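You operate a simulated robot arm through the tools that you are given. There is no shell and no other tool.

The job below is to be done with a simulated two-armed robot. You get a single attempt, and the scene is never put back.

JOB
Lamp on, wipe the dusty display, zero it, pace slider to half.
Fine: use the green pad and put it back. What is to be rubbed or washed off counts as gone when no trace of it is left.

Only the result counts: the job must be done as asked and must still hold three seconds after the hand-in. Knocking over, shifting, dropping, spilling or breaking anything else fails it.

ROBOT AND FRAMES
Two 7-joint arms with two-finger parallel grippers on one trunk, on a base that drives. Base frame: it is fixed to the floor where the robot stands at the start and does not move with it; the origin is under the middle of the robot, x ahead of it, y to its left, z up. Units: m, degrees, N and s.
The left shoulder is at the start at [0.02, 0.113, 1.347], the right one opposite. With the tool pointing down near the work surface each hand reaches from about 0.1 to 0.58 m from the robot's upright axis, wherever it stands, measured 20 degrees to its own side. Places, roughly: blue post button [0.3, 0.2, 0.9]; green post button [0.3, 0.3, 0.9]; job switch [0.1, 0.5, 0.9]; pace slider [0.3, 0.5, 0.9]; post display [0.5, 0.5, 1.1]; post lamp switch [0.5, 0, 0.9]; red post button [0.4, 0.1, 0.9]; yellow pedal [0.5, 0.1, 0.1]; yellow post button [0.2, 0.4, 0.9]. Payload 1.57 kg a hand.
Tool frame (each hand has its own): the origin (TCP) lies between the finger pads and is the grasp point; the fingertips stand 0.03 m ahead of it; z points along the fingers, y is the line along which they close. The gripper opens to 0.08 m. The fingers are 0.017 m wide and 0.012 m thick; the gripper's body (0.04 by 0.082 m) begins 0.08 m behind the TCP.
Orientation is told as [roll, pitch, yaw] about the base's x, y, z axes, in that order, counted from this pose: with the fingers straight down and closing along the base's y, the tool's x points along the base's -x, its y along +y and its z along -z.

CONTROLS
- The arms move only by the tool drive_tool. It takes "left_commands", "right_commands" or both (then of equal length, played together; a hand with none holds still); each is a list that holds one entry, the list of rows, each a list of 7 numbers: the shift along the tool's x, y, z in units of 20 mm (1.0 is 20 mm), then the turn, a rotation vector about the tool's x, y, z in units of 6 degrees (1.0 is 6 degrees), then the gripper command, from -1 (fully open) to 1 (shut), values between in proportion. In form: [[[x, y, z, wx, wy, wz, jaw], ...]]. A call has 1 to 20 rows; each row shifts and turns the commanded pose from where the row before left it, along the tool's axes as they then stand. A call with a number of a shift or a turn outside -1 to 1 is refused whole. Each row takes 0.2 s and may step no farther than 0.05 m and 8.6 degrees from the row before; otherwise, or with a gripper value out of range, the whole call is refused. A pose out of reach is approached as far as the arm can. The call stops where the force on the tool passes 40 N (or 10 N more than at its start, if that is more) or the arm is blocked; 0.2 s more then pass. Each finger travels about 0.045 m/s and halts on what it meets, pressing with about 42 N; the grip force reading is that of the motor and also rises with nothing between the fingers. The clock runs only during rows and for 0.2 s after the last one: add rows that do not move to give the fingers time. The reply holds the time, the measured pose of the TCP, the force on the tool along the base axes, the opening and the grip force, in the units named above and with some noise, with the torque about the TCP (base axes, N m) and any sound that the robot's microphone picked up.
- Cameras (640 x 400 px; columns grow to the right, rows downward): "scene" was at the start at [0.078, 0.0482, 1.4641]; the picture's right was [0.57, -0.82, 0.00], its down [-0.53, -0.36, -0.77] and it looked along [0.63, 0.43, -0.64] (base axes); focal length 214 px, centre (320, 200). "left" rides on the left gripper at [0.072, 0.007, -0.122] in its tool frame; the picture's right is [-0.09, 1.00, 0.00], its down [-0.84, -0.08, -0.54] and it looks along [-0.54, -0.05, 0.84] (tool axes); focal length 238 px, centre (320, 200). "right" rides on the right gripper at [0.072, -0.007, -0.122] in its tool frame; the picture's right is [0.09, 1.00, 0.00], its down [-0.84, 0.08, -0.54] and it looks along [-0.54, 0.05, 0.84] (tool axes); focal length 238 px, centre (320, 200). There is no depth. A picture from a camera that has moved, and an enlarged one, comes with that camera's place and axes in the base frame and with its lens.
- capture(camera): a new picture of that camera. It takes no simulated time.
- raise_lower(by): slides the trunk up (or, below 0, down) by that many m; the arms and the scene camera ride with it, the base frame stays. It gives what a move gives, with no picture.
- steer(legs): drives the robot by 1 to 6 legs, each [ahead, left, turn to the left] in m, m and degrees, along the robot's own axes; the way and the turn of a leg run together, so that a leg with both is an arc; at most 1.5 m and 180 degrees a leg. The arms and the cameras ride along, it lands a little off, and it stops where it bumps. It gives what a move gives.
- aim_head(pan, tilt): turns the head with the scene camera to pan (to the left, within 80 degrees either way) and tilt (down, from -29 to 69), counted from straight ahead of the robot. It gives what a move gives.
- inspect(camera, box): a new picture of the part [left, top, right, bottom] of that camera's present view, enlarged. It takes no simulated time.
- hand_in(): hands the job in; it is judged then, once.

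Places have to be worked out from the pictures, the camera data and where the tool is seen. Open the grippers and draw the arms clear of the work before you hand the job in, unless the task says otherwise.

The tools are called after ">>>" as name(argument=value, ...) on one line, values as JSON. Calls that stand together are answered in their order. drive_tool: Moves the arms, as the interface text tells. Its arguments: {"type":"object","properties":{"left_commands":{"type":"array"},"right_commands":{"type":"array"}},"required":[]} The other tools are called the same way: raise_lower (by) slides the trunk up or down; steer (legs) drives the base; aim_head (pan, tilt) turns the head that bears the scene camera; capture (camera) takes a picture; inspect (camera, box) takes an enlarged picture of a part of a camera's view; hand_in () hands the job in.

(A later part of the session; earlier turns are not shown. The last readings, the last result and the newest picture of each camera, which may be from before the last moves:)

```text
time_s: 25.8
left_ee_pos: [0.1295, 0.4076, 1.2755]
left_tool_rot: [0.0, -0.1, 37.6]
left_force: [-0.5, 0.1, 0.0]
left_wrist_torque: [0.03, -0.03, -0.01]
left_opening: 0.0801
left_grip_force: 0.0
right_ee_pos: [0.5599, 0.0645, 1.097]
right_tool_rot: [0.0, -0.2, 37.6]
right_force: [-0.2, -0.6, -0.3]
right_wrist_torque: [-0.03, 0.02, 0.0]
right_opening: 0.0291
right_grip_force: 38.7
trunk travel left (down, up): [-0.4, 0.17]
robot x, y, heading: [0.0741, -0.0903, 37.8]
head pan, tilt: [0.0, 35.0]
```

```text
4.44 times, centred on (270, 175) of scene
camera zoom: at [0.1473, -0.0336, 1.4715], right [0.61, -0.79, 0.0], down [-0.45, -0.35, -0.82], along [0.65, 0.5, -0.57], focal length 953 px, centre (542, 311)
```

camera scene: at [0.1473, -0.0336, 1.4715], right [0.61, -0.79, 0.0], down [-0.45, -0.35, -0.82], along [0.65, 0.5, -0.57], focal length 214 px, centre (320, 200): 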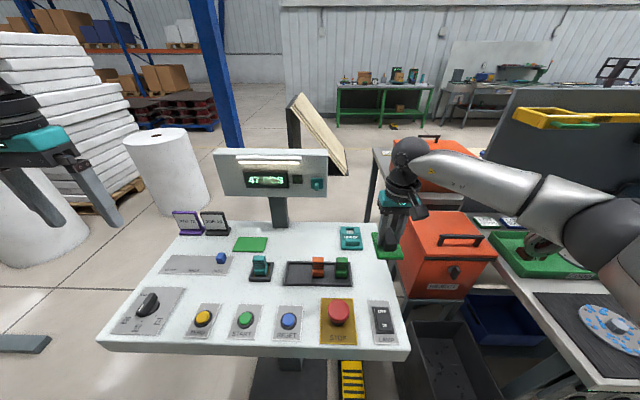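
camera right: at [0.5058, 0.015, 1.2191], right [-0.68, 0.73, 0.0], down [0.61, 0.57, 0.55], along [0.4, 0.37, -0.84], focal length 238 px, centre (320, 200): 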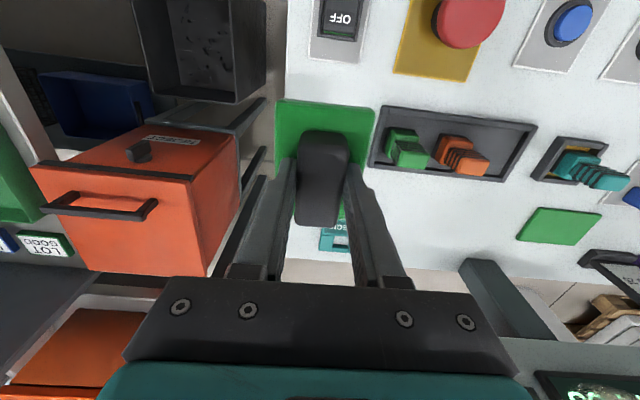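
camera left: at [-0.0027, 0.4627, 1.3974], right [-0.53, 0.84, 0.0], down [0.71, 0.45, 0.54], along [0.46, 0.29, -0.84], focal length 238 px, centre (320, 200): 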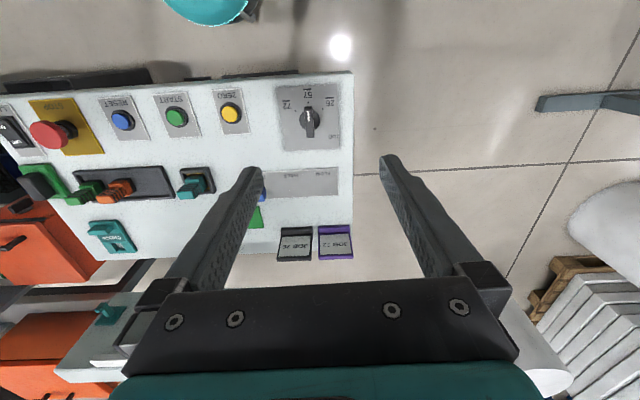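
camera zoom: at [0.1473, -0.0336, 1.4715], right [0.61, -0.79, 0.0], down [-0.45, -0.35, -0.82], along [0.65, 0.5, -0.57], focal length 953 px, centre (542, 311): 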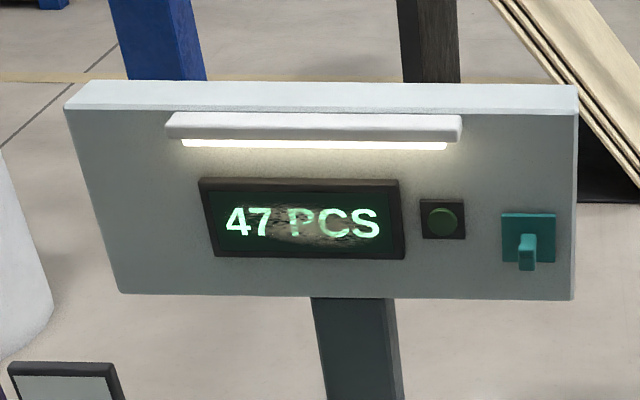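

The pad hangs firmly in the jaws. The display face is vertical, centred about 0.70 m ahead and 0.06 m left of my first stand, z≈1.13; I drive 0.24 m left with the arms clear so it comes in front of the right shoulder.

>>> steer(legs=[[0, 0.24, 0]])

>>> capture(camera="scene")

>>> inspect(camera="scene", box=[280, 130, 420, 220])

```text
time_s: 27.6
left_ee_pos: [-0.0211, 0.5993, 1.2744]
left_tool_rot: [-0.2, 0.0, 37.9]
left_force: [-0.6, 0.2, -0.2]
left_wrist_torque: [-0.04, -0.03, -0.04]
left_opening: 0.0801
left_grip_force: 0.1
right_ee_pos: [0.4103, 0.2574, 1.097]
right_tool_rot: [-0.2, -0.3, 37.9]
right_force: [0.0, 0.1, 0.0]
right_wrist_torque: [-0.02, -0.01, 0.01]
right_opening: 0.0289
right_grip_force: 38.8
trunk travel left (down, up): [-0.4, 0.17]
robot x, y, heading: [-0.0738, 0.0982, 38.0]
head pan, tilt: [0.0, 35.0]
```

```text
taken
camera scene: at [-0.0009, 0.158, 1.4715], right [0.61, -0.79, 0.0], down [-0.45, -0.35, -0.82], along [0.65, 0.5, -0.57], focal length 214 px, centre (320, 200)
```

scene: 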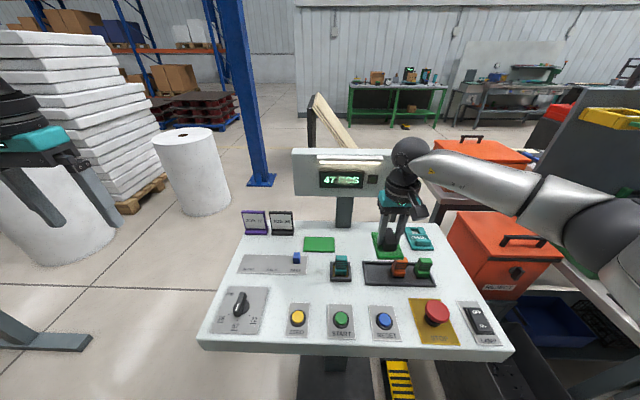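

```text
4.44 times, centred on (350, 175) of scene
camera zoom: at [-0.0009, 0.158, 1.4715], right [0.61, -0.79, 0.0], down [-0.45, -0.35, -0.82], along [0.65, 0.5, -0.57], focal length 953 px, centre (187, 311)
```

zoom: 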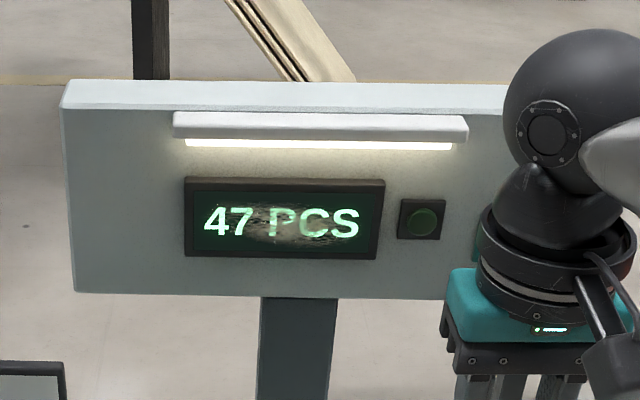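

Three views agree: the display centre is about [0.519, 0.473, 1.131], face vertical, square to my heading. I raise the hand a little and pitch the tool up so the pad faces forward, first halfway.

>>> drive_tool(right_commands=[[[0, 0, -1, 0, 0, 0, 1], [0, 0, -1, 0, 0, 0, 1], [0, 0, -0.5, 0, 0, 0, 1], [0, 0, 0, 0, -1, 0, 1], [0, 0, 0, 0, -1, 0, 1], [0, 0, 0, 0, -1, 0, 1], [0, 0, 0, 0, -1, 0, 1], [0, 0, 0, 0, -1, 0, 1], [0, 0, 0, 0, -1, 0, 1], [0, 0, 0, 0, -1, 0, 1], [0, 0, 0, 0, -1, 0, 1], [0, 0, 0, 0, 0, 0, 1]]])

>>> capture(camera="scene")

>>> capture(camera="right")

```text
time_s: 30.2
left_ee_pos: [-0.0204, 0.5983, 1.275]
left_tool_rot: [0.1, 0.0, 37.8]
left_force: [0.2, -0.6, 0.2]
left_wrist_torque: [-0.04, 0.01, -0.01]
left_opening: 0.0802
left_grip_force: 0.1
right_ee_pos: [0.4116, 0.2578, 1.1461]
right_tool_rot: [0.0, -48.4, 37.9]
right_force: [0.7, 0.0, 0.5]
right_wrist_torque: [-0.02, 0.04, -0.01]
right_opening: 0.0288
right_grip_force: 38.6
trunk travel left (down, up): [-0.4, 0.17]
robot x, y, heading: [-0.0762, 0.0994, 37.9]
head pan, tilt: [0.0, 35.0]
```

```text
taken
camera scene: at [-0.0004, 0.1575, 1.4715], right [0.61, -0.79, 0.0], down [-0.45, -0.35, -0.82], along [0.65, 0.5, -0.57], focal length 214 px, centre (320, 200)
```

scene: 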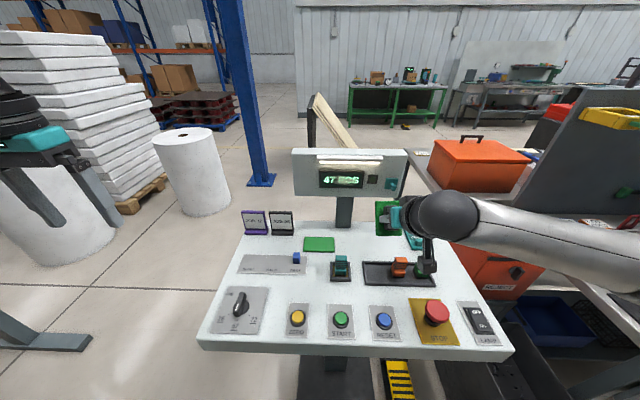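

```text
taken
camera right: at [0.3059, 0.167, 1.1746], right [-0.66, 0.75, -0.07], down [0.07, 0.15, 0.99], along [0.75, 0.65, -0.15], focal length 238 px, centre (320, 200)
```

right: 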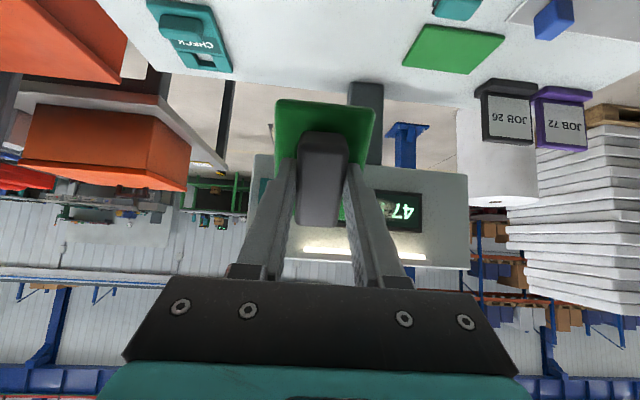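

Half-way looks good and the pad has not slipped. I complete the pitch to level, then shift toward the display's front, stopping about 4 cm short.

>>> drive_tool(right_commands=[[[0, 0, 0, 0, -1, 0, 1], [0, 0, 0, 0, -1, 0, 1], [0, 0, 0, 0, -1, 0, 1], [0, 0, 0, 0, -1, 0, 1], [0, 0, 0, 0, -1, 0, 1], [0, 0, 0, 0, -1, 0, 1], [0, 0, 0, 0, -0.93, 0, 1], [0, 0, 0, 0, 0, 0, 1], [0, 0.87, 0, 0, 0, 0, 1], [0, 0.87, 0, 0, 0, 0, 1], [0, 0.87, 0, 0, 0, 0, 1], [0, 0.87, 0, 0, 0, 0, 1], [0, 0.87, 0, 0, 0, 0, 1], [0, 0.87, 0, 0, 0, 0, 1], [0.75, 0, 0, 0, 0, 0, 1], [0, 0, 0, 0, 0, 0, 1]]])

>>> capture(camera="scene")

>>> capture(camera="right")

```text
time_s: 33.6
left_ee_pos: [-0.0204, 0.5984, 1.2759]
left_tool_rot: [0.1, 0.0, 37.9]
left_force: [0.7, -0.4, 1.1]
left_wrist_torque: [0.05, -0.02, 0.01]
left_opening: 0.0798
left_grip_force: 0.1
right_ee_pos: [0.3408, 0.3367, 1.1335]
right_tool_rot: [0.0, -57.3, 37.9]
right_force: [-0.3, 0.1, -0.7]
right_wrist_torque: [0.01, 0.0, 0.02]
right_opening: 0.029
right_grip_force: 39.1
right hand out of reach, approached as far as the arm can: row 2, 3, 4, 5, 6, 7
trunk travel left (down, up): [-0.4, 0.17]
robot x, y, heading: [-0.0774, 0.097, 38.0]
head pan, tilt: [0.0, 35.0]
```

```text
taken
camera scene: at [-0.0004, 0.1575, 1.4715], right [0.61, -0.79, 0.0], down [-0.45, -0.35, -0.82], along [0.65, 0.5, -0.57], focal length 214 px, centre (320, 200)
```

scene: 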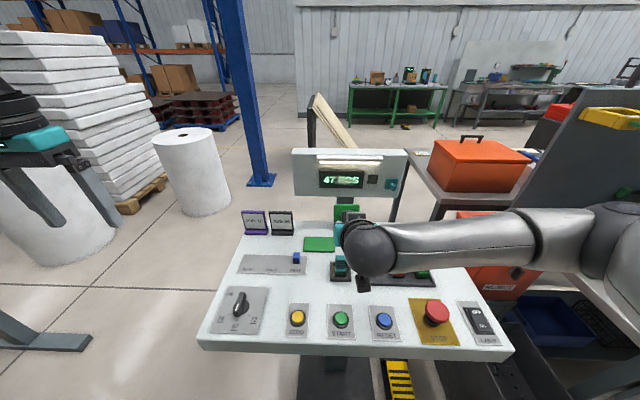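

```text
taken
camera right: at [0.2324, 0.2434, 1.1401], right [-0.65, 0.76, -0.08], down [-0.05, 0.06, 1.0], along [0.76, 0.65, 0.0], focal length 238 px, centre (320, 200)
```

right: 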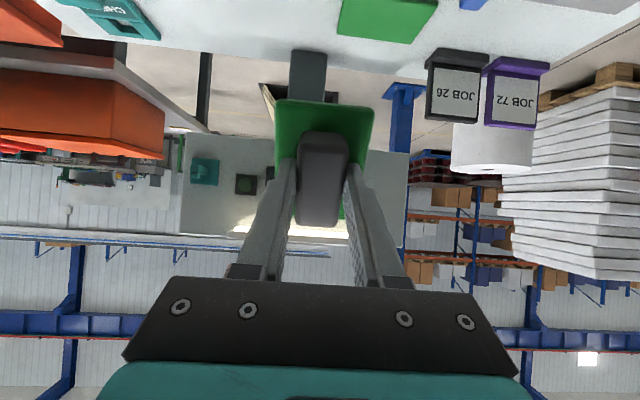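

The wrist could only reach 57° of pitch this close to the body. Farther forward the forearm points more ahead, so I move 10 cm forward (horizontally) and then try pitching further.

>>> drive_tool(right_commands=[[[-0.54, 0, 0.84, 0, 0, 0, 1], [-0.54, 0, 0.84, 0, 0, 0, 1], [-0.54, 0, 0.84, 0, 0, 0, 1], [-0.54, 0, 0.84, 0, 0, 0, 1], [-0.54, 0, 0.84, 0, 0, 0, 1], [0, 0, 0, 0, -1, 0, 1], [0, 0, 0, 0, -1, 0, 1], [0, 0, 0, 0, 0, 0, 1]]])

>>> capture(camera="scene")

```text
time_s: 35.4
left_ee_pos: [-0.0187, 0.5977, 1.2756]
left_tool_rot: [0.1, 0.0, 38.0]
left_force: [0.2, 0.7, 0.6]
left_wrist_torque: [-0.01, 0.03, 0.03]
left_opening: 0.0797
left_grip_force: 0.1
right_ee_pos: [0.422, 0.3959, 1.1348]
right_tool_rot: [0.0, -69.2, 37.7]
right_force: [-0.7, -0.1, -0.2]
right_wrist_torque: [-0.02, 0.02, 0.01]
right_opening: 0.029
right_grip_force: 38.8
trunk travel left (down, up): [-0.4, 0.17]
robot x, y, heading: [-0.0726, 0.0973, 37.8]
head pan, tilt: [0.0, 35.0]
```

```text
taken
camera scene: at [0.0009, 0.1559, 1.4714], right [0.61, -0.79, 0.0], down [-0.45, -0.35, -0.82], along [0.65, 0.5, -0.57], focal length 214 px, centre (320, 200)
```

scene: 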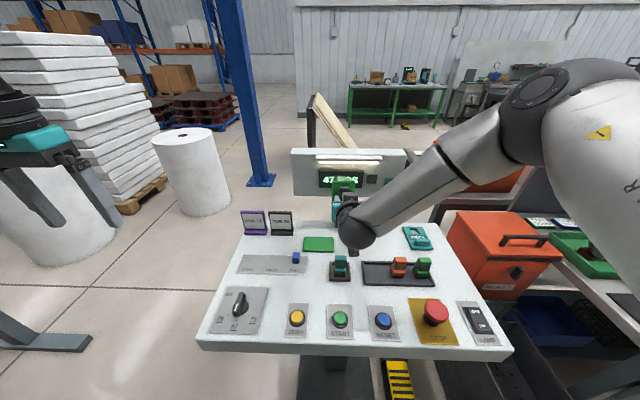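

Pitch now reaches 69° without complaint. I add the remaining ~21°.

>>> drive_tool(right_commands=[[[0, 0, 0, 0, -1, 0, 1], [0, 0, 0, 0, -1, 0, 1], [0, 0, 0, 0, -1, 0, 1], [0, 0, 0, 0, -0.46, 0, 1], [0, 0, 0, 0, 0, 0, 1]]])

>>> capture(camera="scene")

>>> capture(camera="right")

>>> inspect(camera="scene", box=[280, 130, 420, 260])

```text
time_s: 36.6
left_ee_pos: [-0.0203, 0.5988, 1.2753]
left_tool_rot: [0.0, 0.0, 37.8]
left_force: [-0.4, -0.7, 0.4]
left_wrist_torque: [0.0, 0.01, -0.03]
left_opening: 0.0801
left_grip_force: 0.1
right_ee_pos: [0.3576, 0.4589, 1.1912]
right_tool_rot: [6.0, -89.9, 31.5]
right_force: [-0.8, 0.0, -0.2]
right_wrist_torque: [-0.03, -0.02, 0.0]
right_opening: 0.0288
right_grip_force: 38.5
right hand out of reach, approached as far as the arm can: row 1, 2, 3, 4
trunk travel left (down, up): [-0.4, 0.17]
robot x, y, heading: [-0.0754, 0.0942, 38.1]
head pan, tilt: [0.0, 35.0]
```

```text
taken
camera scene: at [-0.0002, 0.1572, 1.4715], right [0.61, -0.79, 0.0], down [-0.45, -0.35, -0.82], along [0.65, 0.5, -0.57], focal length 214 px, centre (320, 200)
```

scene: 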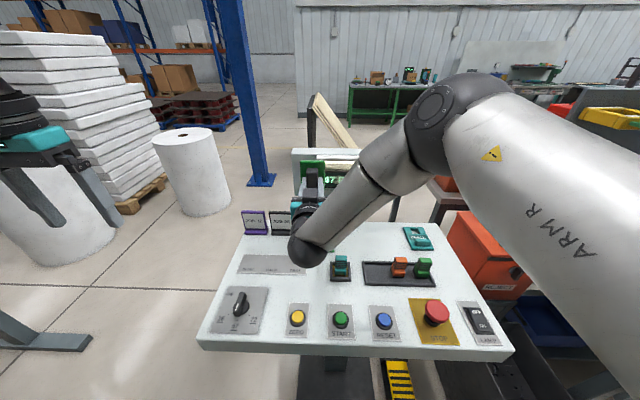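

```text
taken
camera right: at [0.2646, 0.3793, 1.1204], right [-0.61, 0.79, -0.09], down [-0.48, -0.27, 0.84], along [0.64, 0.55, 0.54], focal length 238 px, centre (320, 200)
```

right: 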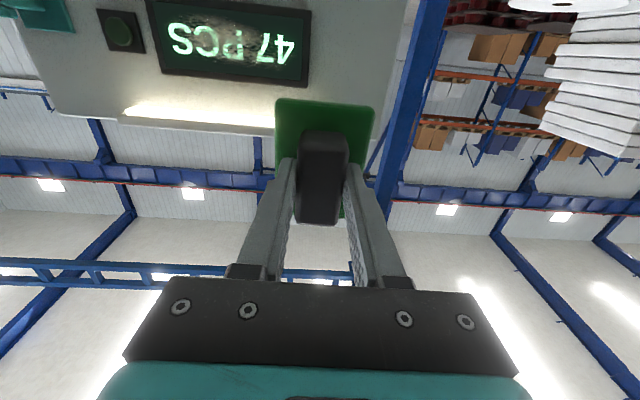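

```text
3.08 times, centred on (350, 195) of scene
camera zoom: at [-0.0002, 0.1572, 1.4715], right [0.61, -0.79, 0.0], down [-0.45, -0.35, -0.82], along [0.65, 0.5, -0.57], focal length 660 px, centre (228, 215)
```

zoom: 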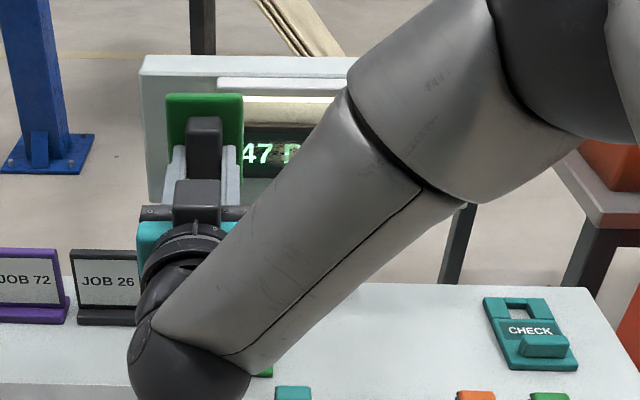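

The solver traded place for pitch there; the arm needs to be straighter. I back off 0.15 m and lower the trunk 0.15 m so the shoulder is nearer the display's height, with the hand well clear above the console.

>>> steer(legs=[[-0.15, 0, 0]])

>>> raise_lower(by=-0.12)

>>> capture(camera="scene")

```text
time_s: 37.9
left_ee_pos: [-0.139, 0.5062, 1.2757]
left_tool_rot: [0.0, -0.1, 37.9]
left_force: [-1.1, -0.4, -0.1]
left_wrist_torque: [0.01, -0.04, -0.01]
left_opening: 0.0801
left_grip_force: 0.1
right_ee_pos: [0.2398, 0.367, 1.1911]
right_tool_rot: [-7.0, -89.7, 44.5]
right_force: [0.3, -0.8, -0.5]
right_wrist_torque: [-0.03, 0.02, -0.03]
right_opening: 0.029
right_grip_force: 38.6
trunk travel left (down, up): [-0.4, 0.17]
robot x, y, heading: [-0.195, 0.0037, 37.8]
head pan, tilt: [0.0, 35.0]
```

```text
time_s: 39.4
left_ee_pos: [-0.138, 0.5058, 1.155]
left_tool_rot: [0.0, 0.1, 37.9]
left_force: [0.5, 0.1, -0.2]
left_wrist_torque: [-0.03, 0.01, 0.0]
left_opening: 0.0798
left_grip_force: 0.1
right_ee_pos: [0.2411, 0.3681, 1.0716]
right_tool_rot: [-3.7, -89.8, 41.2]
right_force: [-0.9, 0.1, -0.9]
right_wrist_torque: [-0.03, 0.02, -0.01]
right_opening: 0.029
right_grip_force: 38.6
trunk travel left (down, up): [-0.28, 0.29]
robot x, y, heading: [-0.1946, 0.0064, 37.6]
head pan, tilt: [0.0, 35.0]
```

```text
taken
camera scene: at [-0.118, 0.0658, 1.3516], right [0.61, -0.79, 0.0], down [-0.45, -0.35, -0.82], along [0.65, 0.5, -0.57], focal length 214 px, centre (320, 200)
```

scene: 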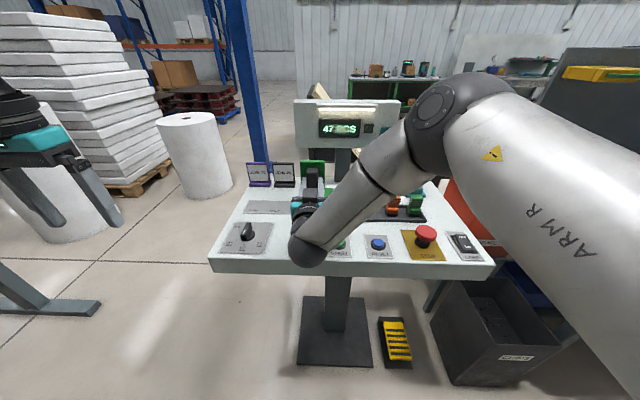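

Now the display lies about 0.85 m ahead of the robot, 0.07 right. I move the level hand up, right and forward toward a stand-off about 8 cm short of it.

>>> drive_tool(right_commands=[[[-0.3, -0.445, 0.77, 0, 0, 0, 1], [-0.3, -0.445, 0.77, 0, 0, 0, 1], [-0.3, -0.445, 0.77, 0, 0, 0, 1], [-0.3, -0.445, 0.77, 0, 0, 0, 1], [-0.3, -0.445, 0.77, 0, 0, 0, 1], [-0.3, -0.445, 0.77, 0, 0, 0, 1], [-0.3, -0.445, 0.77, 0, 0, 0, 1], [-0.3, -0.445, 0.77, 0, 0, 0, 1], [-0.3, -0.445, 0.77, 0, 0, 0, 1], [-0.3, -0.445, 0.77, 0, 0, 0, 1], [0, 0, 0, 0, 0, 0, 1]]])

>>> capture(camera="scene")

>>> capture(camera="right")

```text
time_s: 41.8
left_ee_pos: [-0.1382, 0.5069, 1.1546]
left_tool_rot: [0.0, 0.0, 37.9]
left_force: [0.4, 0.3, -0.1]
left_wrist_torque: [-0.02, 0.0, -0.01]
left_opening: 0.0803
left_grip_force: 0.0
right_ee_pos: [0.3906, 0.4189, 1.1594]
right_tool_rot: [-2.4, -89.4, 39.4]
right_force: [-0.6, 0.1, -0.3]
right_wrist_torque: [-0.04, 0.03, 0.02]
right_opening: 0.029
right_grip_force: 38.1
right hand out of reach, approached as far as the arm can: row 1, 2, 3, 4, 5, 6, 7, 8, 9
trunk travel left (down, up): [-0.28, 0.29]
robot x, y, heading: [-0.1937, 0.0067, 37.7]
head pan, tilt: [0.0, 35.0]
```

```text
taken
camera scene: at [-0.118, 0.0659, 1.3515], right [0.61, -0.79, 0.0], down [-0.45, -0.35, -0.82], along [0.65, 0.5, -0.57], focal length 214 px, centre (320, 200)
```

scene: 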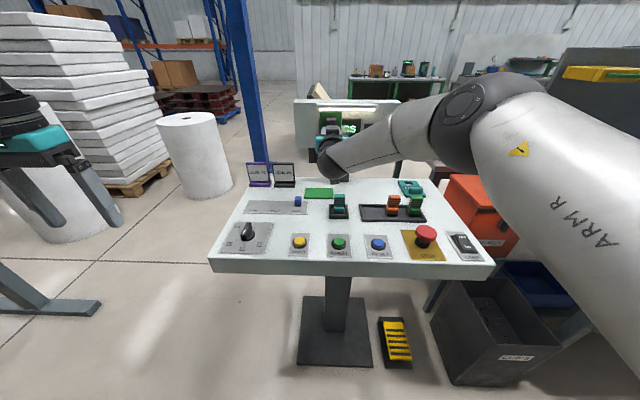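

```text
taken
camera right: at [0.2957, 0.3395, 1.0886], right [-0.6, 0.79, -0.09], down [-0.47, -0.26, 0.84], along [0.65, 0.55, 0.53], focal length 238 px, centre (320, 200)
```

right: 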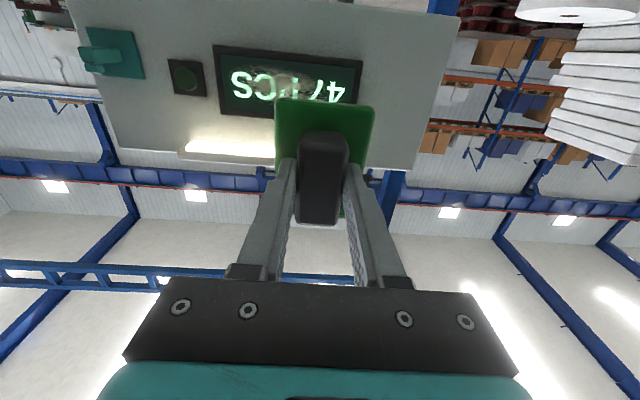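

The arm unfolded and the last row was in reach; I'm 4 cm left and 3 cm high of the display centre line. I correct that.

>>> drive_tool(right_commands=[[[0, -0.6, 0, 0, 0, 0, 1], [0, -0.6, 0, 0, 0, 0, 1], [0, -0.6, 0, 0, 0, 0, 1], [0.7, 0, 0, 0, 0, 0, 1], [0.7, 0, 0, 0, 0, 0, 1], [0, 0, 0, 0, 0, 0, 1]]])

>>> capture(camera="right")

>>> inspect(camera="scene", box=[280, 80, 420, 200])

```text
time_s: 43.2
left_ee_pos: [-0.1383, 0.508, 1.1545]
left_tool_rot: [0.0, 0.0, 38.0]
left_force: [0.7, -0.9, 0.6]
left_wrist_torque: [0.0, -0.03, 0.0]
left_opening: 0.08
left_grip_force: 0.2
right_ee_pos: [0.3962, 0.4241, 1.1562]
right_tool_rot: [-3.4, -89.3, 40.3]
right_force: [-0.1, 1.0, -1.2]
right_wrist_torque: [0.01, 0.04, 0.01]
right_opening: 0.0289
right_grip_force: 39.1
right hand out of reach, approached as far as the arm can: row 1, 2, 3, 4, 5
trunk travel left (down, up): [-0.28, 0.29]
robot x, y, heading: [-0.191, 0.0068, 38.0]
head pan, tilt: [0.0, 35.0]
```

```text
taken
camera right: at [0.3026, 0.3449, 1.0856], right [-0.6, 0.79, -0.09], down [-0.47, -0.26, 0.84], along [0.65, 0.55, 0.53], focal length 238 px, centre (320, 200)
```

right: 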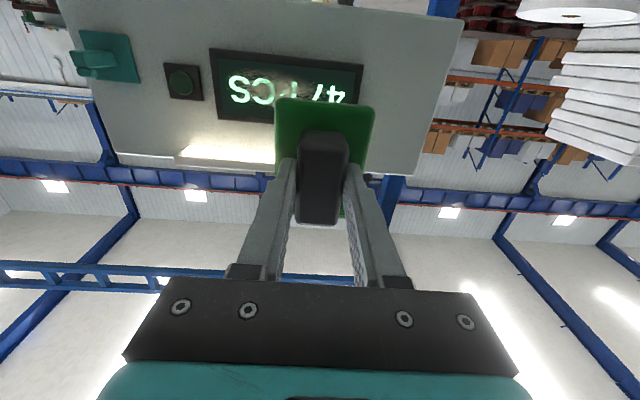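

```text
3.33 times, centred on (350, 140) of scene
camera zoom: at [-0.1179, 0.0658, 1.3515], right [0.61, -0.79, 0.0], down [-0.45, -0.35, -0.82], along [0.65, 0.5, -0.57], focal length 715 px, centre (220, 400)
```

zoom: 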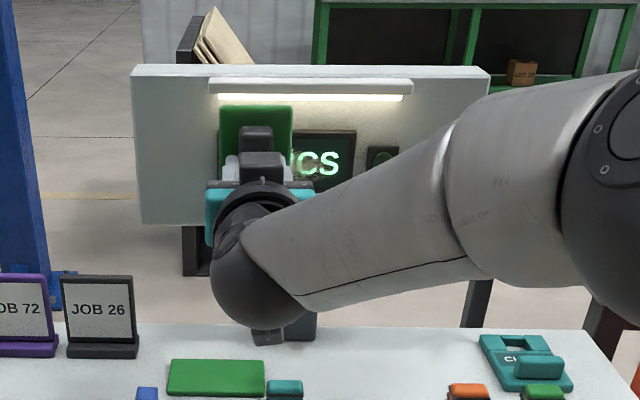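

Wrist bend is still the limit, since the forearm comes in from the right. If I turn the robot ~25° to its right, the hand's pointing direction becomes more in line with the forearm; I do that and slide left/back so the hand stays ~10 cm off the panel.

>>> steer(legs=[[0, 0, -25], [-0.036, 0.236, 0]])

>>> aim_head(pan=25, tilt=30)

>>> capture(camera="scene")

>>> capture(camera="right")

```text
time_s: 46.3
left_ee_pos: [-0.0187, 0.6593, 1.155]
left_tool_rot: [0.0, 0.0, 12.7]
left_force: [-0.1, 0.3, -0.3]
left_wrist_torque: [0.0, -0.04, 0.01]
left_opening: 0.0799
left_grip_force: 0.1
right_ee_pos: [0.432, 0.3577, 1.1558]
right_tool_rot: [-5.9, -89.4, 18.0]
right_force: [-0.2, 0.9, -0.3]
right_wrist_torque: [-0.01, 0.02, -0.04]
right_opening: 0.0289
right_grip_force: 38.3
trunk travel left (down, up): [-0.28, 0.29]
robot x, y, heading: [-0.2841, 0.2272, 12.8]
head pan, tilt: [0.0, 35.0]
```

```text
time_s: 47.2
left_ee_pos: [-0.0187, 0.6603, 1.1548]
left_tool_rot: [-0.1, 0.0, 12.8]
left_force: [-0.3, -0.2, 0.3]
left_wrist_torque: [0.0, 0.02, 0.02]
left_opening: 0.0801
left_grip_force: 0.1
right_ee_pos: [0.4312, 0.3579, 1.1566]
right_tool_rot: [-2.6, -89.5, 14.6]
right_force: [-0.1, 0.0, -0.7]
right_wrist_torque: [0.02, 0.01, 0.01]
right_opening: 0.0288
right_grip_force: 39.3
trunk travel left (down, up): [-0.28, 0.29]
robot x, y, heading: [-0.2786, 0.23, 12.7]
head pan, tilt: [25.0, 30.0]
```

```text
taken
camera scene: at [-0.2015, 0.2864, 1.3593], right [0.61, -0.79, 0.0], down [-0.4, -0.31, -0.87], along [0.69, 0.53, -0.5], focal length 214 px, centre (320, 200)
```

scene: 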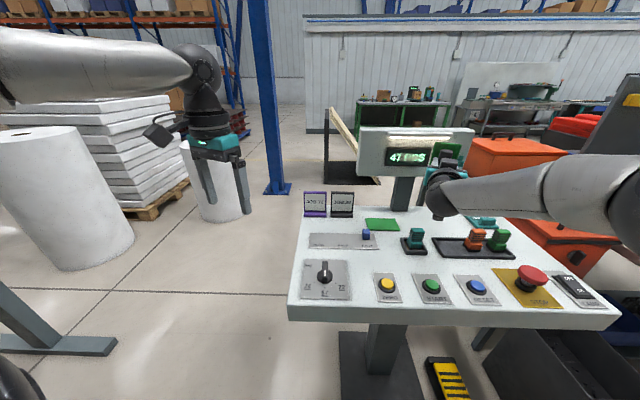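

```text
taken
camera right: at [0.3122, 0.3251, 1.0857], right [-0.21, 0.97, -0.09], down [-0.54, -0.03, 0.84], along [0.82, 0.22, 0.53], focal length 238 px, centre (320, 200)
```

right: 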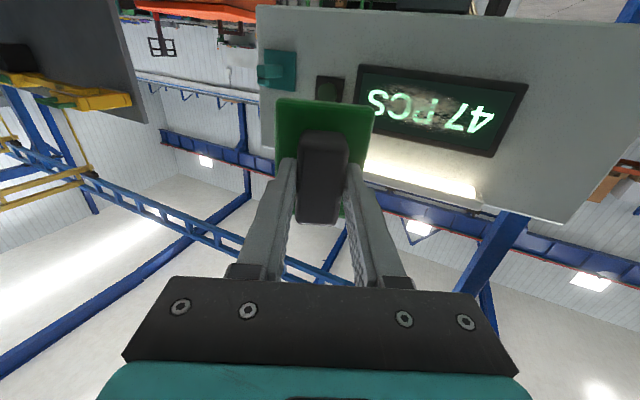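

The hand points at ~12° heading and the panel normal is 37.7°. I yaw the tool 25.6° left, then shift to a point centred on the display, 6 cm short of contact.

>>> drive_tool(right_commands=[[[0, 0, 0, -0.853, 0, 0, 1], [0, 0, 0, -0.853, 0, 0, 1], [0, 0, 0, -0.853, 0, 0, 1], [0, 0, 0, -0.853, 0, 0, 1], [0, 0, 0, -0.853, 0, 0, 1], [0, 0.62, 0.3, 0, 0, 0, 1], [0, 0.62, 0.3, 0, 0, 0, 1], [0.4, 0.61, 0.3, 0, 0, 0, 1], [0.4, 0, 0.3, 0, 0, 0, 1], [0.45, 0, 0.3, 0, 0, 0, 1], [0, 0, 0, 0, 0, 0, 1]]])

>>> capture(camera="right")

>>> inspect(camera="scene", box=[340, 100, 500, 230])

```text
time_s: 49.6
left_ee_pos: [-0.0169, 0.6585, 1.1552]
left_tool_rot: [0.1, 0.0, 12.8]
left_force: [0.6, -0.8, -0.5]
left_wrist_torque: [-0.05, 0.0, -0.01]
left_opening: 0.08
left_grip_force: 0.0
right_ee_pos: [0.4425, 0.4206, 1.1421]
right_tool_rot: [-1.3, -88.1, 17.1]
right_force: [-0.2, 0.2, -0.4]
right_wrist_torque: [-0.03, 0.02, 0.01]
right_opening: 0.0291
right_grip_force: 39.4
right hand out of reach, approached as far as the arm can: row 1, 2, 3, 4, 5
trunk travel left (down, up): [-0.28, 0.29]
robot x, y, heading: [-0.2787, 0.2319, 12.6]
head pan, tilt: [25.0, 30.0]
```

```text
taken
camera right: at [0.3252, 0.3807, 1.0752], right [-0.27, 0.96, -0.09], down [-0.52, -0.06, 0.85], along [0.81, 0.28, 0.51], focal length 238 px, centre (320, 200)
```

right: 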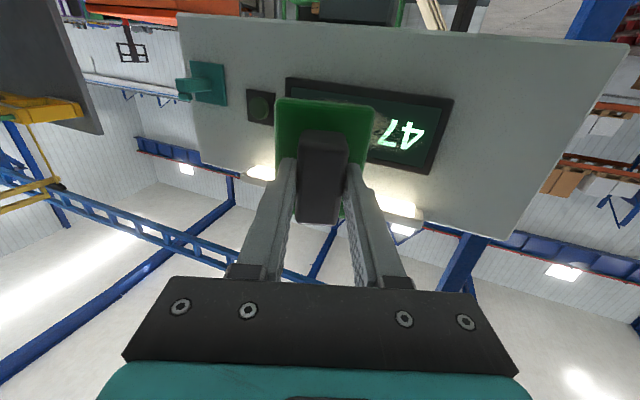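

```text
3.08 times, centred on (420, 165) of scene
camera zoom: at [-0.2016, 0.2863, 1.3593], right [0.61, -0.79, 0.0], down [-0.4, -0.31, -0.87], along [0.69, 0.53, -0.5], focal length 660 px, centre (12, 308)
```

zoom: 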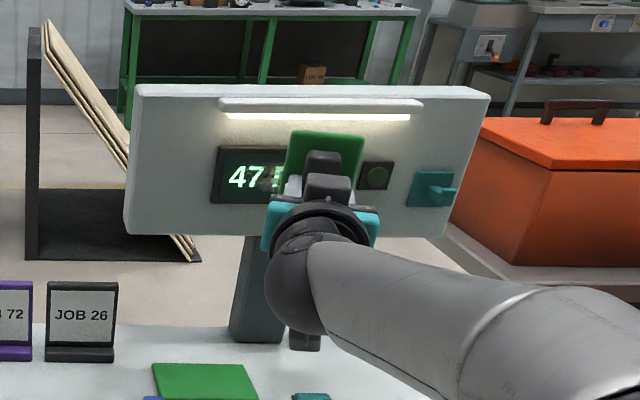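

Shifts work but yawing left is blocked at ~16°, so some wrist joint sits at its limit. A roll about the tool axis is free for this pad, so I back off 4 cm and try rolling the tool to free that joint.

>>> drive_tool(right_commands=[[[0, 0, -0.7, 0, 0, 0, 1], [0, 0, -0.7, 0, 0, 0, 1], [0, 0, -0.6, 0, 0, 0, 1], [0, 0, 0, 0, 0, 1, 1], [0, 0, 0, 0, 0, 1, 1], [0, 0, 0, 0, 0, 1, 1], [0, 0, 0, 0, 0, 1, 1], [0, 0, 0, 0, 0, 1, 1], [0, 0, 0, 0, 0, 0, 1]]])

>>> capture(camera="scene")

>>> capture(camera="right")

```text
time_s: 51.6
left_ee_pos: [-0.0187, 0.6586, 1.1552]
left_tool_rot: [0.0, 0.1, 12.8]
left_force: [0.3, 0.0, -0.1]
left_wrist_torque: [0.04, -0.02, 0.0]
left_opening: 0.08
left_grip_force: 0.1
right_ee_pos: [0.4053, 0.4099, 1.1435]
right_tool_rot: [86.2, -59.9, -71.1]
right_force: [0.5, 0.0, -1.0]
right_wrist_torque: [0.01, 0.05, 0.0]
right_opening: 0.0287
right_grip_force: 38.9
trunk travel left (down, up): [-0.28, 0.29]
robot x, y, heading: [-0.2811, 0.2263, 12.8]
head pan, tilt: [25.0, 30.0]
```

```text
taken
camera scene: at [-0.2016, 0.2865, 1.3593], right [0.61, -0.79, 0.0], down [-0.4, -0.31, -0.87], along [0.69, 0.53, -0.5], focal length 214 px, centre (320, 200)
```

scene: 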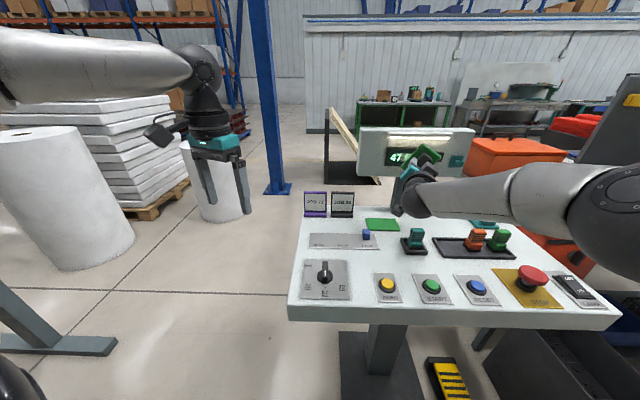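

```text
taken
camera right: at [0.2773, 0.4049, 1.0821], right [-0.23, 0.88, 0.42], down [-0.4, -0.48, 0.78], along [0.89, 0.01, 0.47], focal length 238 px, centre (320, 200)
```

right: 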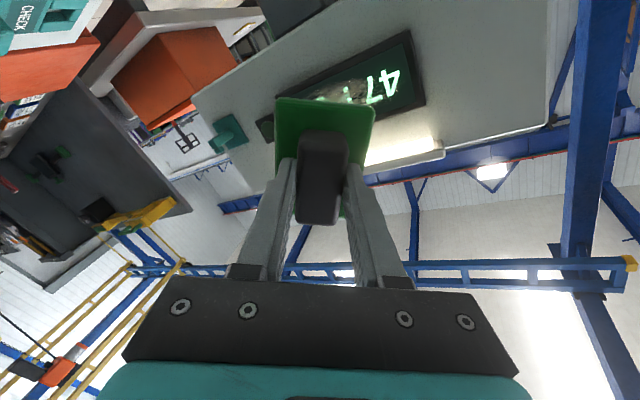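

The +30° roll is fully accepted. Now I retry the left yaw (about vertical, expressed in the rolled tool axes).

>>> drive_tool(right_commands=[[[0, 0, 0, -0.75, 0.43, 0, 1], [0, 0, 0, -0.75, 0.43, 0, 1], [0, 0, 0, -0.75, 0.43, 0, 1], [0, 0, 0, -0.75, 0.43, 0, 1], [0, 0, 0, 0, 0, 0, 1]]])

>>> capture(camera="right")

>>> capture(camera="scene")

```text
time_s: 52.8
left_ee_pos: [-0.0178, 0.6596, 1.1547]
left_tool_rot: [0.1, -0.1, 12.8]
left_force: [0.2, 0.0, -0.2]
left_wrist_torque: [0.01, 0.04, -0.02]
left_opening: 0.08
left_grip_force: 0.0
right_ee_pos: [0.3966, 0.42, 1.1499]
right_tool_rot: [84.0, -59.8, -65.1]
right_force: [0.1, -0.3, -1.2]
right_wrist_torque: [-0.03, 0.01, -0.03]
right_opening: 0.0286
right_grip_force: 38.6
right hand out of reach, approached as far as the arm can: row 1, 2, 3, 4
trunk travel left (down, up): [-0.28, 0.29]
robot x, y, heading: [-0.2823, 0.2303, 12.7]
head pan, tilt: [25.0, 30.0]
```

```text
taken
camera right: at [0.2683, 0.4065, 1.091], right [-0.28, 0.86, 0.42], down [-0.35, -0.5, 0.79], along [0.89, 0.08, 0.45], focal length 238 px, centre (320, 200)
```

right: 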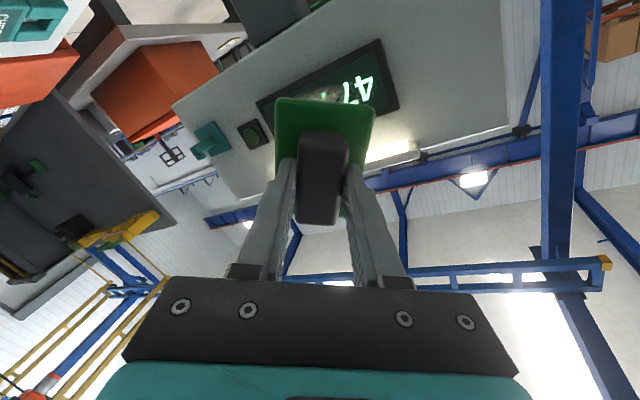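

```text
taken
camera scene: at [-0.2016, 0.2865, 1.3593], right [0.61, -0.79, 0.0], down [-0.4, -0.31, -0.87], along [0.69, 0.53, -0.5], focal length 214 px, centre (320, 200)
```

scene: 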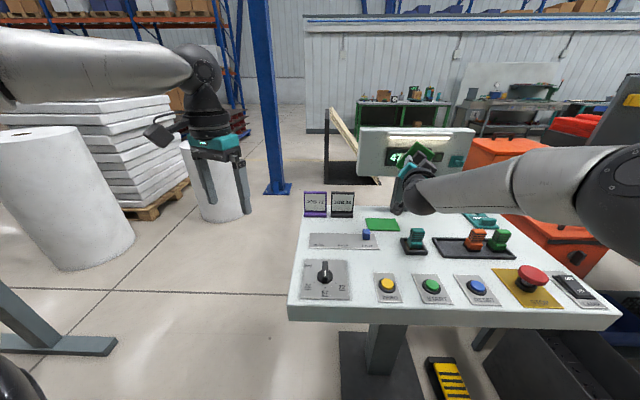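

Still limited: in this arm's posture the hand resists pointing left of the robot's heading, while pointing right is free. So I'll turn the robot the other way (left of the panel normal) instead: undo the roll, back out, and go round to a stand at about [-0.04, -0.21] heading 58°.

>>> drive_tool(right_commands=[[[0, 0, 0, 0, 0, -1, 1], [0, 0, 0, 0, 0, -1, 1], [0, 0, 0, 0, 0, -1, 1], [0, 0, 0, 0, 0, -1, 1], [0, 0, 0, 0, 0, -1, 1], [0, 0, 0, 0, 0, 0, 1]]])

>>> steer(legs=[[-0.25, 0, 0], [0, -0.484, 0], [0, 0, 45]])

>>> capture(camera="scene")

>>> capture(camera="right")

```text
time_s: 54.2
left_ee_pos: [-0.0175, 0.6598, 1.1555]
left_tool_rot: [0.0, 0.0, 12.8]
left_force: [1.0, -0.5, -0.6]
left_wrist_torque: [0.02, 0.01, -0.04]
left_opening: 0.0802
left_grip_force: 0.0
right_ee_pos: [0.3968, 0.421, 1.1502]
right_tool_rot: [-2.0, -87.1, 21.3]
right_force: [-0.1, 0.4, -0.7]
right_wrist_torque: [0.01, 0.04, 0.02]
right_opening: 0.029
right_grip_force: 38.4
trunk travel left (down, up): [-0.28, 0.29]
robot x, y, heading: [-0.279, 0.2301, 12.8]
head pan, tilt: [25.0, 30.0]
```

```text
time_s: 60.5
left_ee_pos: [-0.5398, 0.1971, 1.1555]
left_tool_rot: [0.0, -0.1, 57.4]
left_force: [0.2, -0.1, 0.5]
left_wrist_torque: [0.03, 0.0, -0.03]
left_opening: 0.0802
left_grip_force: 0.1
right_ee_pos: [-0.0764, 0.3187, 1.1499]
right_tool_rot: [-0.1, -87.0, 64.4]
right_force: [0.2, 0.5, -1.1]
right_wrist_torque: [-0.01, -0.01, 0.01]
right_opening: 0.029
right_grip_force: 39.0
trunk travel left (down, up): [-0.28, 0.29]
robot x, y, heading: [-0.4258, -0.2941, 57.3]
head pan, tilt: [25.0, 30.0]
```

```text
taken
camera scene: at [-0.4105, -0.1956, 1.3593], right [0.99, -0.14, 0.0], down [-0.07, -0.5, -0.87], along [0.12, 0.86, -0.5], focal length 214 px, centre (320, 200)
```

scene: 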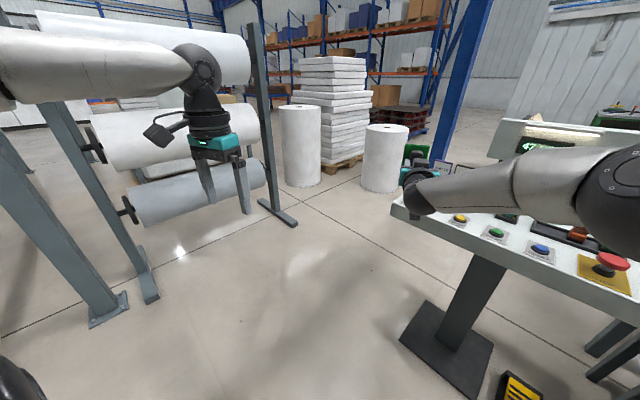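

```text
taken
camera right: at [-0.1257, 0.2021, 1.0847], right [-0.9, 0.43, -0.09], down [-0.29, -0.41, 0.86], along [0.33, 0.8, 0.49], focal length 238 px, centre (320, 200)
```

right: 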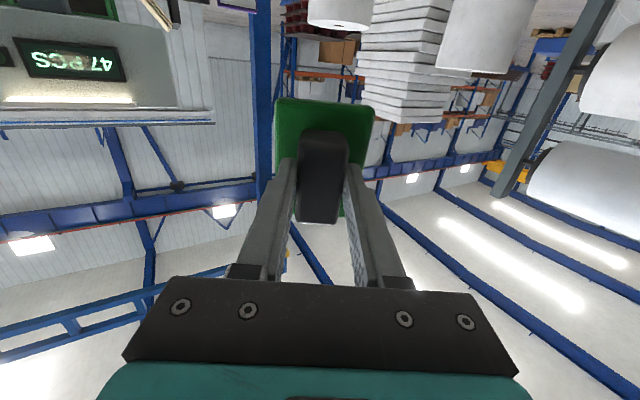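

Clear here. I yaw the tool right ~26.6° (to 37.7°) and finish the pitch, then check it's accepted before driving in.

>>> drive_tool(right_commands=[[[0, 0, 0, 0.887, 0, 0, 1], [0, 0, 0, 0.887, 0, 0, 1], [0, 0, 0, 0.887, 0, 0, 1], [0, 0, 0, 0.887, 0, 0, 1], [0, 0, 0, 0.887, 0, 0, 1], [0, 0, 0, 0, -0.4, 0, 1], [0, 0, 0, 0, 0, 0, 1]]])

>>> steer(legs=[[0.277, -0.28, 0]])

>>> aim_head(pan=-20, tilt=30)

>>> capture(camera="scene")

>>> capture(camera="right")

```text
time_s: 62.1
left_ee_pos: [-0.5398, 0.1968, 1.1549]
left_tool_rot: [0.0, 0.0, 57.2]
left_force: [-0.4, -0.4, -0.3]
left_wrist_torque: [0.01, -0.01, 0.03]
left_opening: 0.08
left_grip_force: 0.1
right_ee_pos: [-0.0754, 0.3179, 1.1493]
right_tool_rot: [-24.0, -86.9, 64.2]
right_force: [-0.2, 0.7, -0.6]
right_wrist_torque: [-0.03, 0.03, 0.0]
right_opening: 0.0291
right_grip_force: 38.9
right hand out of reach, approached as far as the arm can: row 6
trunk travel left (down, up): [-0.28, 0.29]
robot x, y, heading: [-0.4249, -0.2954, 57.4]
head pan, tilt: [25.0, 30.0]
```

```text
time_s: 64.6
left_ee_pos: [-0.1528, 0.2855, 1.1552]
left_tool_rot: [0.1, 0.0, 57.3]
left_force: [0.3, 0.3, 0.5]
left_wrist_torque: [0.03, 0.01, -0.01]
left_opening: 0.0799
left_grip_force: 0.0
right_ee_pos: [0.309, 0.4078, 1.1496]
right_tool_rot: [-23.5, -86.9, 63.7]
right_force: [0.1, 0.4, -1.0]
right_wrist_torque: [0.0, 0.03, 0.0]
right_opening: 0.0289
right_grip_force: 38.5
trunk travel left (down, up): [-0.28, 0.29]
robot x, y, heading: [-0.0381, -0.206, 57.2]
head pan, tilt: [25.0, 30.0]
```

```text
time_s: 65.7
left_ee_pos: [-0.1542, 0.2853, 1.1556]
left_tool_rot: [-0.1, 0.0, 57.3]
left_force: [-0.6, -0.5, -0.3]
left_wrist_torque: [0.01, 0.01, 0.02]
left_opening: 0.08
left_grip_force: 0.0
right_ee_pos: [0.3093, 0.4075, 1.1498]
right_tool_rot: [-24.0, -87.0, 64.3]
right_force: [0.1, 0.0, -1.1]
right_wrist_torque: [0.0, 0.01, 0.02]
right_opening: 0.0289
right_grip_force: 38.9
trunk travel left (down, up): [-0.28, 0.29]
robot x, y, heading: [-0.0397, -0.2073, 57.4]
head pan, tilt: [-20.0, 30.0]
```

```text
taken
camera scene: at [0.0354, -0.142, 1.3593], right [0.61, -0.8, 0.0], down [-0.4, -0.3, -0.87], along [0.69, 0.52, -0.5], focal length 214 px, centre (320, 200)
```

scene: 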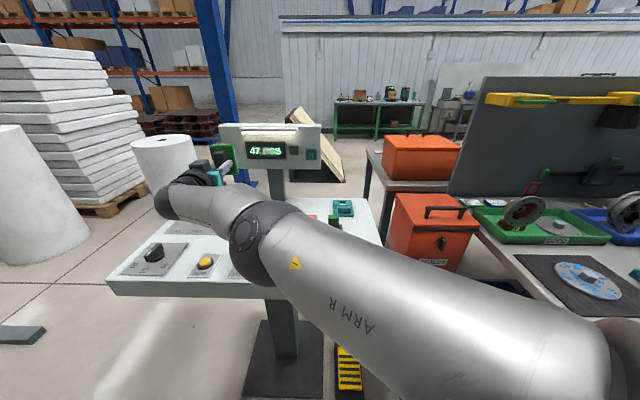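

```text
taken
camera right: at [0.2186, 0.3195, 1.0842], right [-0.65, 0.76, -0.11], down [-0.44, -0.25, 0.86], along [0.62, 0.61, 0.5], focal length 238 px, centre (320, 200)
```

right: 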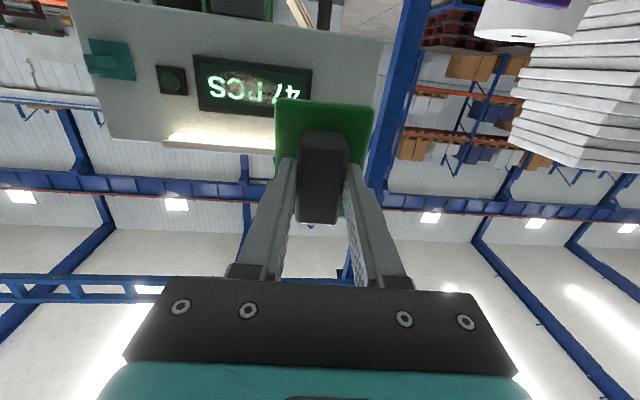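

Yaw is now right (~40°) but pitch stalls at 87°: the forearm must slope up more, i.e. shoulder lower relative to the hand. I raise the hand 7 cm and then lower the trunk 10 cm, and complete the pitch and yaw.

>>> drive_tool(right_commands=[[[-0.9, 0, 0, 0, 0, 0, 1], [-0.9, 0, 0, 0, 0, 0, 1], [-0.9, 0, 0, 0, 0, 0, 1], [-0.8, 0, 0, 0, 0, 0, 1], [0, 0, 0, 0, 0, 0, 1]]])

>>> raise_lower(by=-0.1)

>>> drive_tool(right_commands=[[[0, 0, 0, 0.41, 0, 0, 1], [0, 0, 0, 0, -0.25, 0, 1], [0, 0, 0, 0, -0.25, 0, 1], [0, 0, 0, 0, 0, 0, 1]]])

>>> capture(camera="scene")

>>> capture(camera="right")

```text
time_s: 66.9
left_ee_pos: [-0.1536, 0.2847, 1.1549]
left_tool_rot: [0.1, 0.1, 57.3]
left_force: [-0.3, 1.0, -0.2]
left_wrist_torque: [0.02, -0.01, 0.03]
left_opening: 0.08
left_grip_force: 0.1
right_ee_pos: [0.3119, 0.411, 1.2204]
right_tool_rot: [-23.9, -86.9, 64.0]
right_force: [0.1, -0.1, -0.8]
right_wrist_torque: [-0.01, -0.01, -0.02]
right_opening: 0.029
right_grip_force: 38.9
trunk travel left (down, up): [-0.28, 0.29]
robot x, y, heading: [-0.0374, -0.2022, 57.1]
head pan, tilt: [-20.0, 30.0]
```

```text
time_s: 68.3
left_ee_pos: [-0.1541, 0.2862, 1.056]
left_tool_rot: [-0.1, 0.0, 57.3]
left_force: [-0.2, -0.6, -0.3]
left_wrist_torque: [0.02, -0.01, 0.01]
left_opening: 0.0801
left_grip_force: 0.1
right_ee_pos: [0.3121, 0.4118, 1.1197]
right_tool_rot: [-24.0, -86.9, 64.0]
right_force: [0.1, -0.2, -0.7]
right_wrist_torque: [-0.02, 0.03, 0.01]
right_opening: 0.0286
right_grip_force: 38.8
trunk travel left (down, up): [-0.18, 0.39]
robot x, y, heading: [-0.0422, -0.2068, 57.2]
head pan, tilt: [-20.0, 30.0]
```

```text
time_s: 69.3
left_ee_pos: [-0.1543, 0.2854, 1.0559]
left_tool_rot: [0.0, 0.0, 57.3]
left_force: [-0.7, -0.3, -0.3]
left_wrist_torque: [0.01, -0.02, 0.01]
left_opening: 0.08
left_grip_force: 0.2
right_ee_pos: [0.312, 0.4114, 1.12]
right_tool_rot: [-44.9, -88.3, 85.1]
right_force: [0.2, -0.4, -0.2]
right_wrist_torque: [-0.02, 0.0, -0.01]
right_opening: 0.0287
right_grip_force: 38.9
right hand out of reach, approached as far as the arm can: row 2
trunk travel left (down, up): [-0.18, 0.39]
robot x, y, heading: [-0.0402, -0.2048, 57.2]
head pan, tilt: [-20.0, 30.0]
```

```text
taken
camera scene: at [0.0355, -0.1421, 1.2593], right [0.6, -0.8, 0.0], down [-0.4, -0.3, -0.87], along [0.69, 0.52, -0.5], focal length 214 px, centre (320, 200)
```

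scene: 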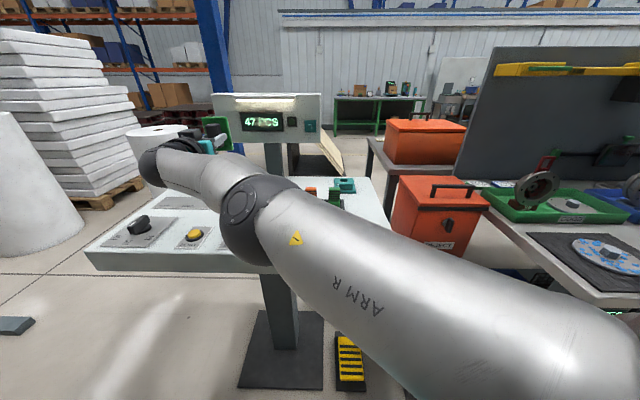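

```text
taken
camera right: at [0.2222, 0.3252, 1.0518], right [-0.64, 0.76, -0.11], down [-0.46, -0.27, 0.85], along [0.61, 0.6, 0.52], focal length 238 px, centre (320, 200)
```

right: 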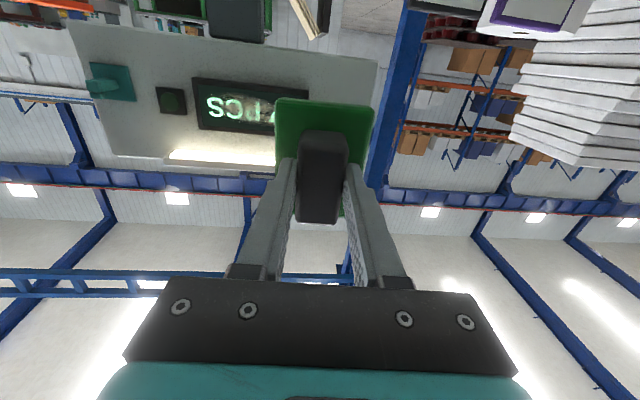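

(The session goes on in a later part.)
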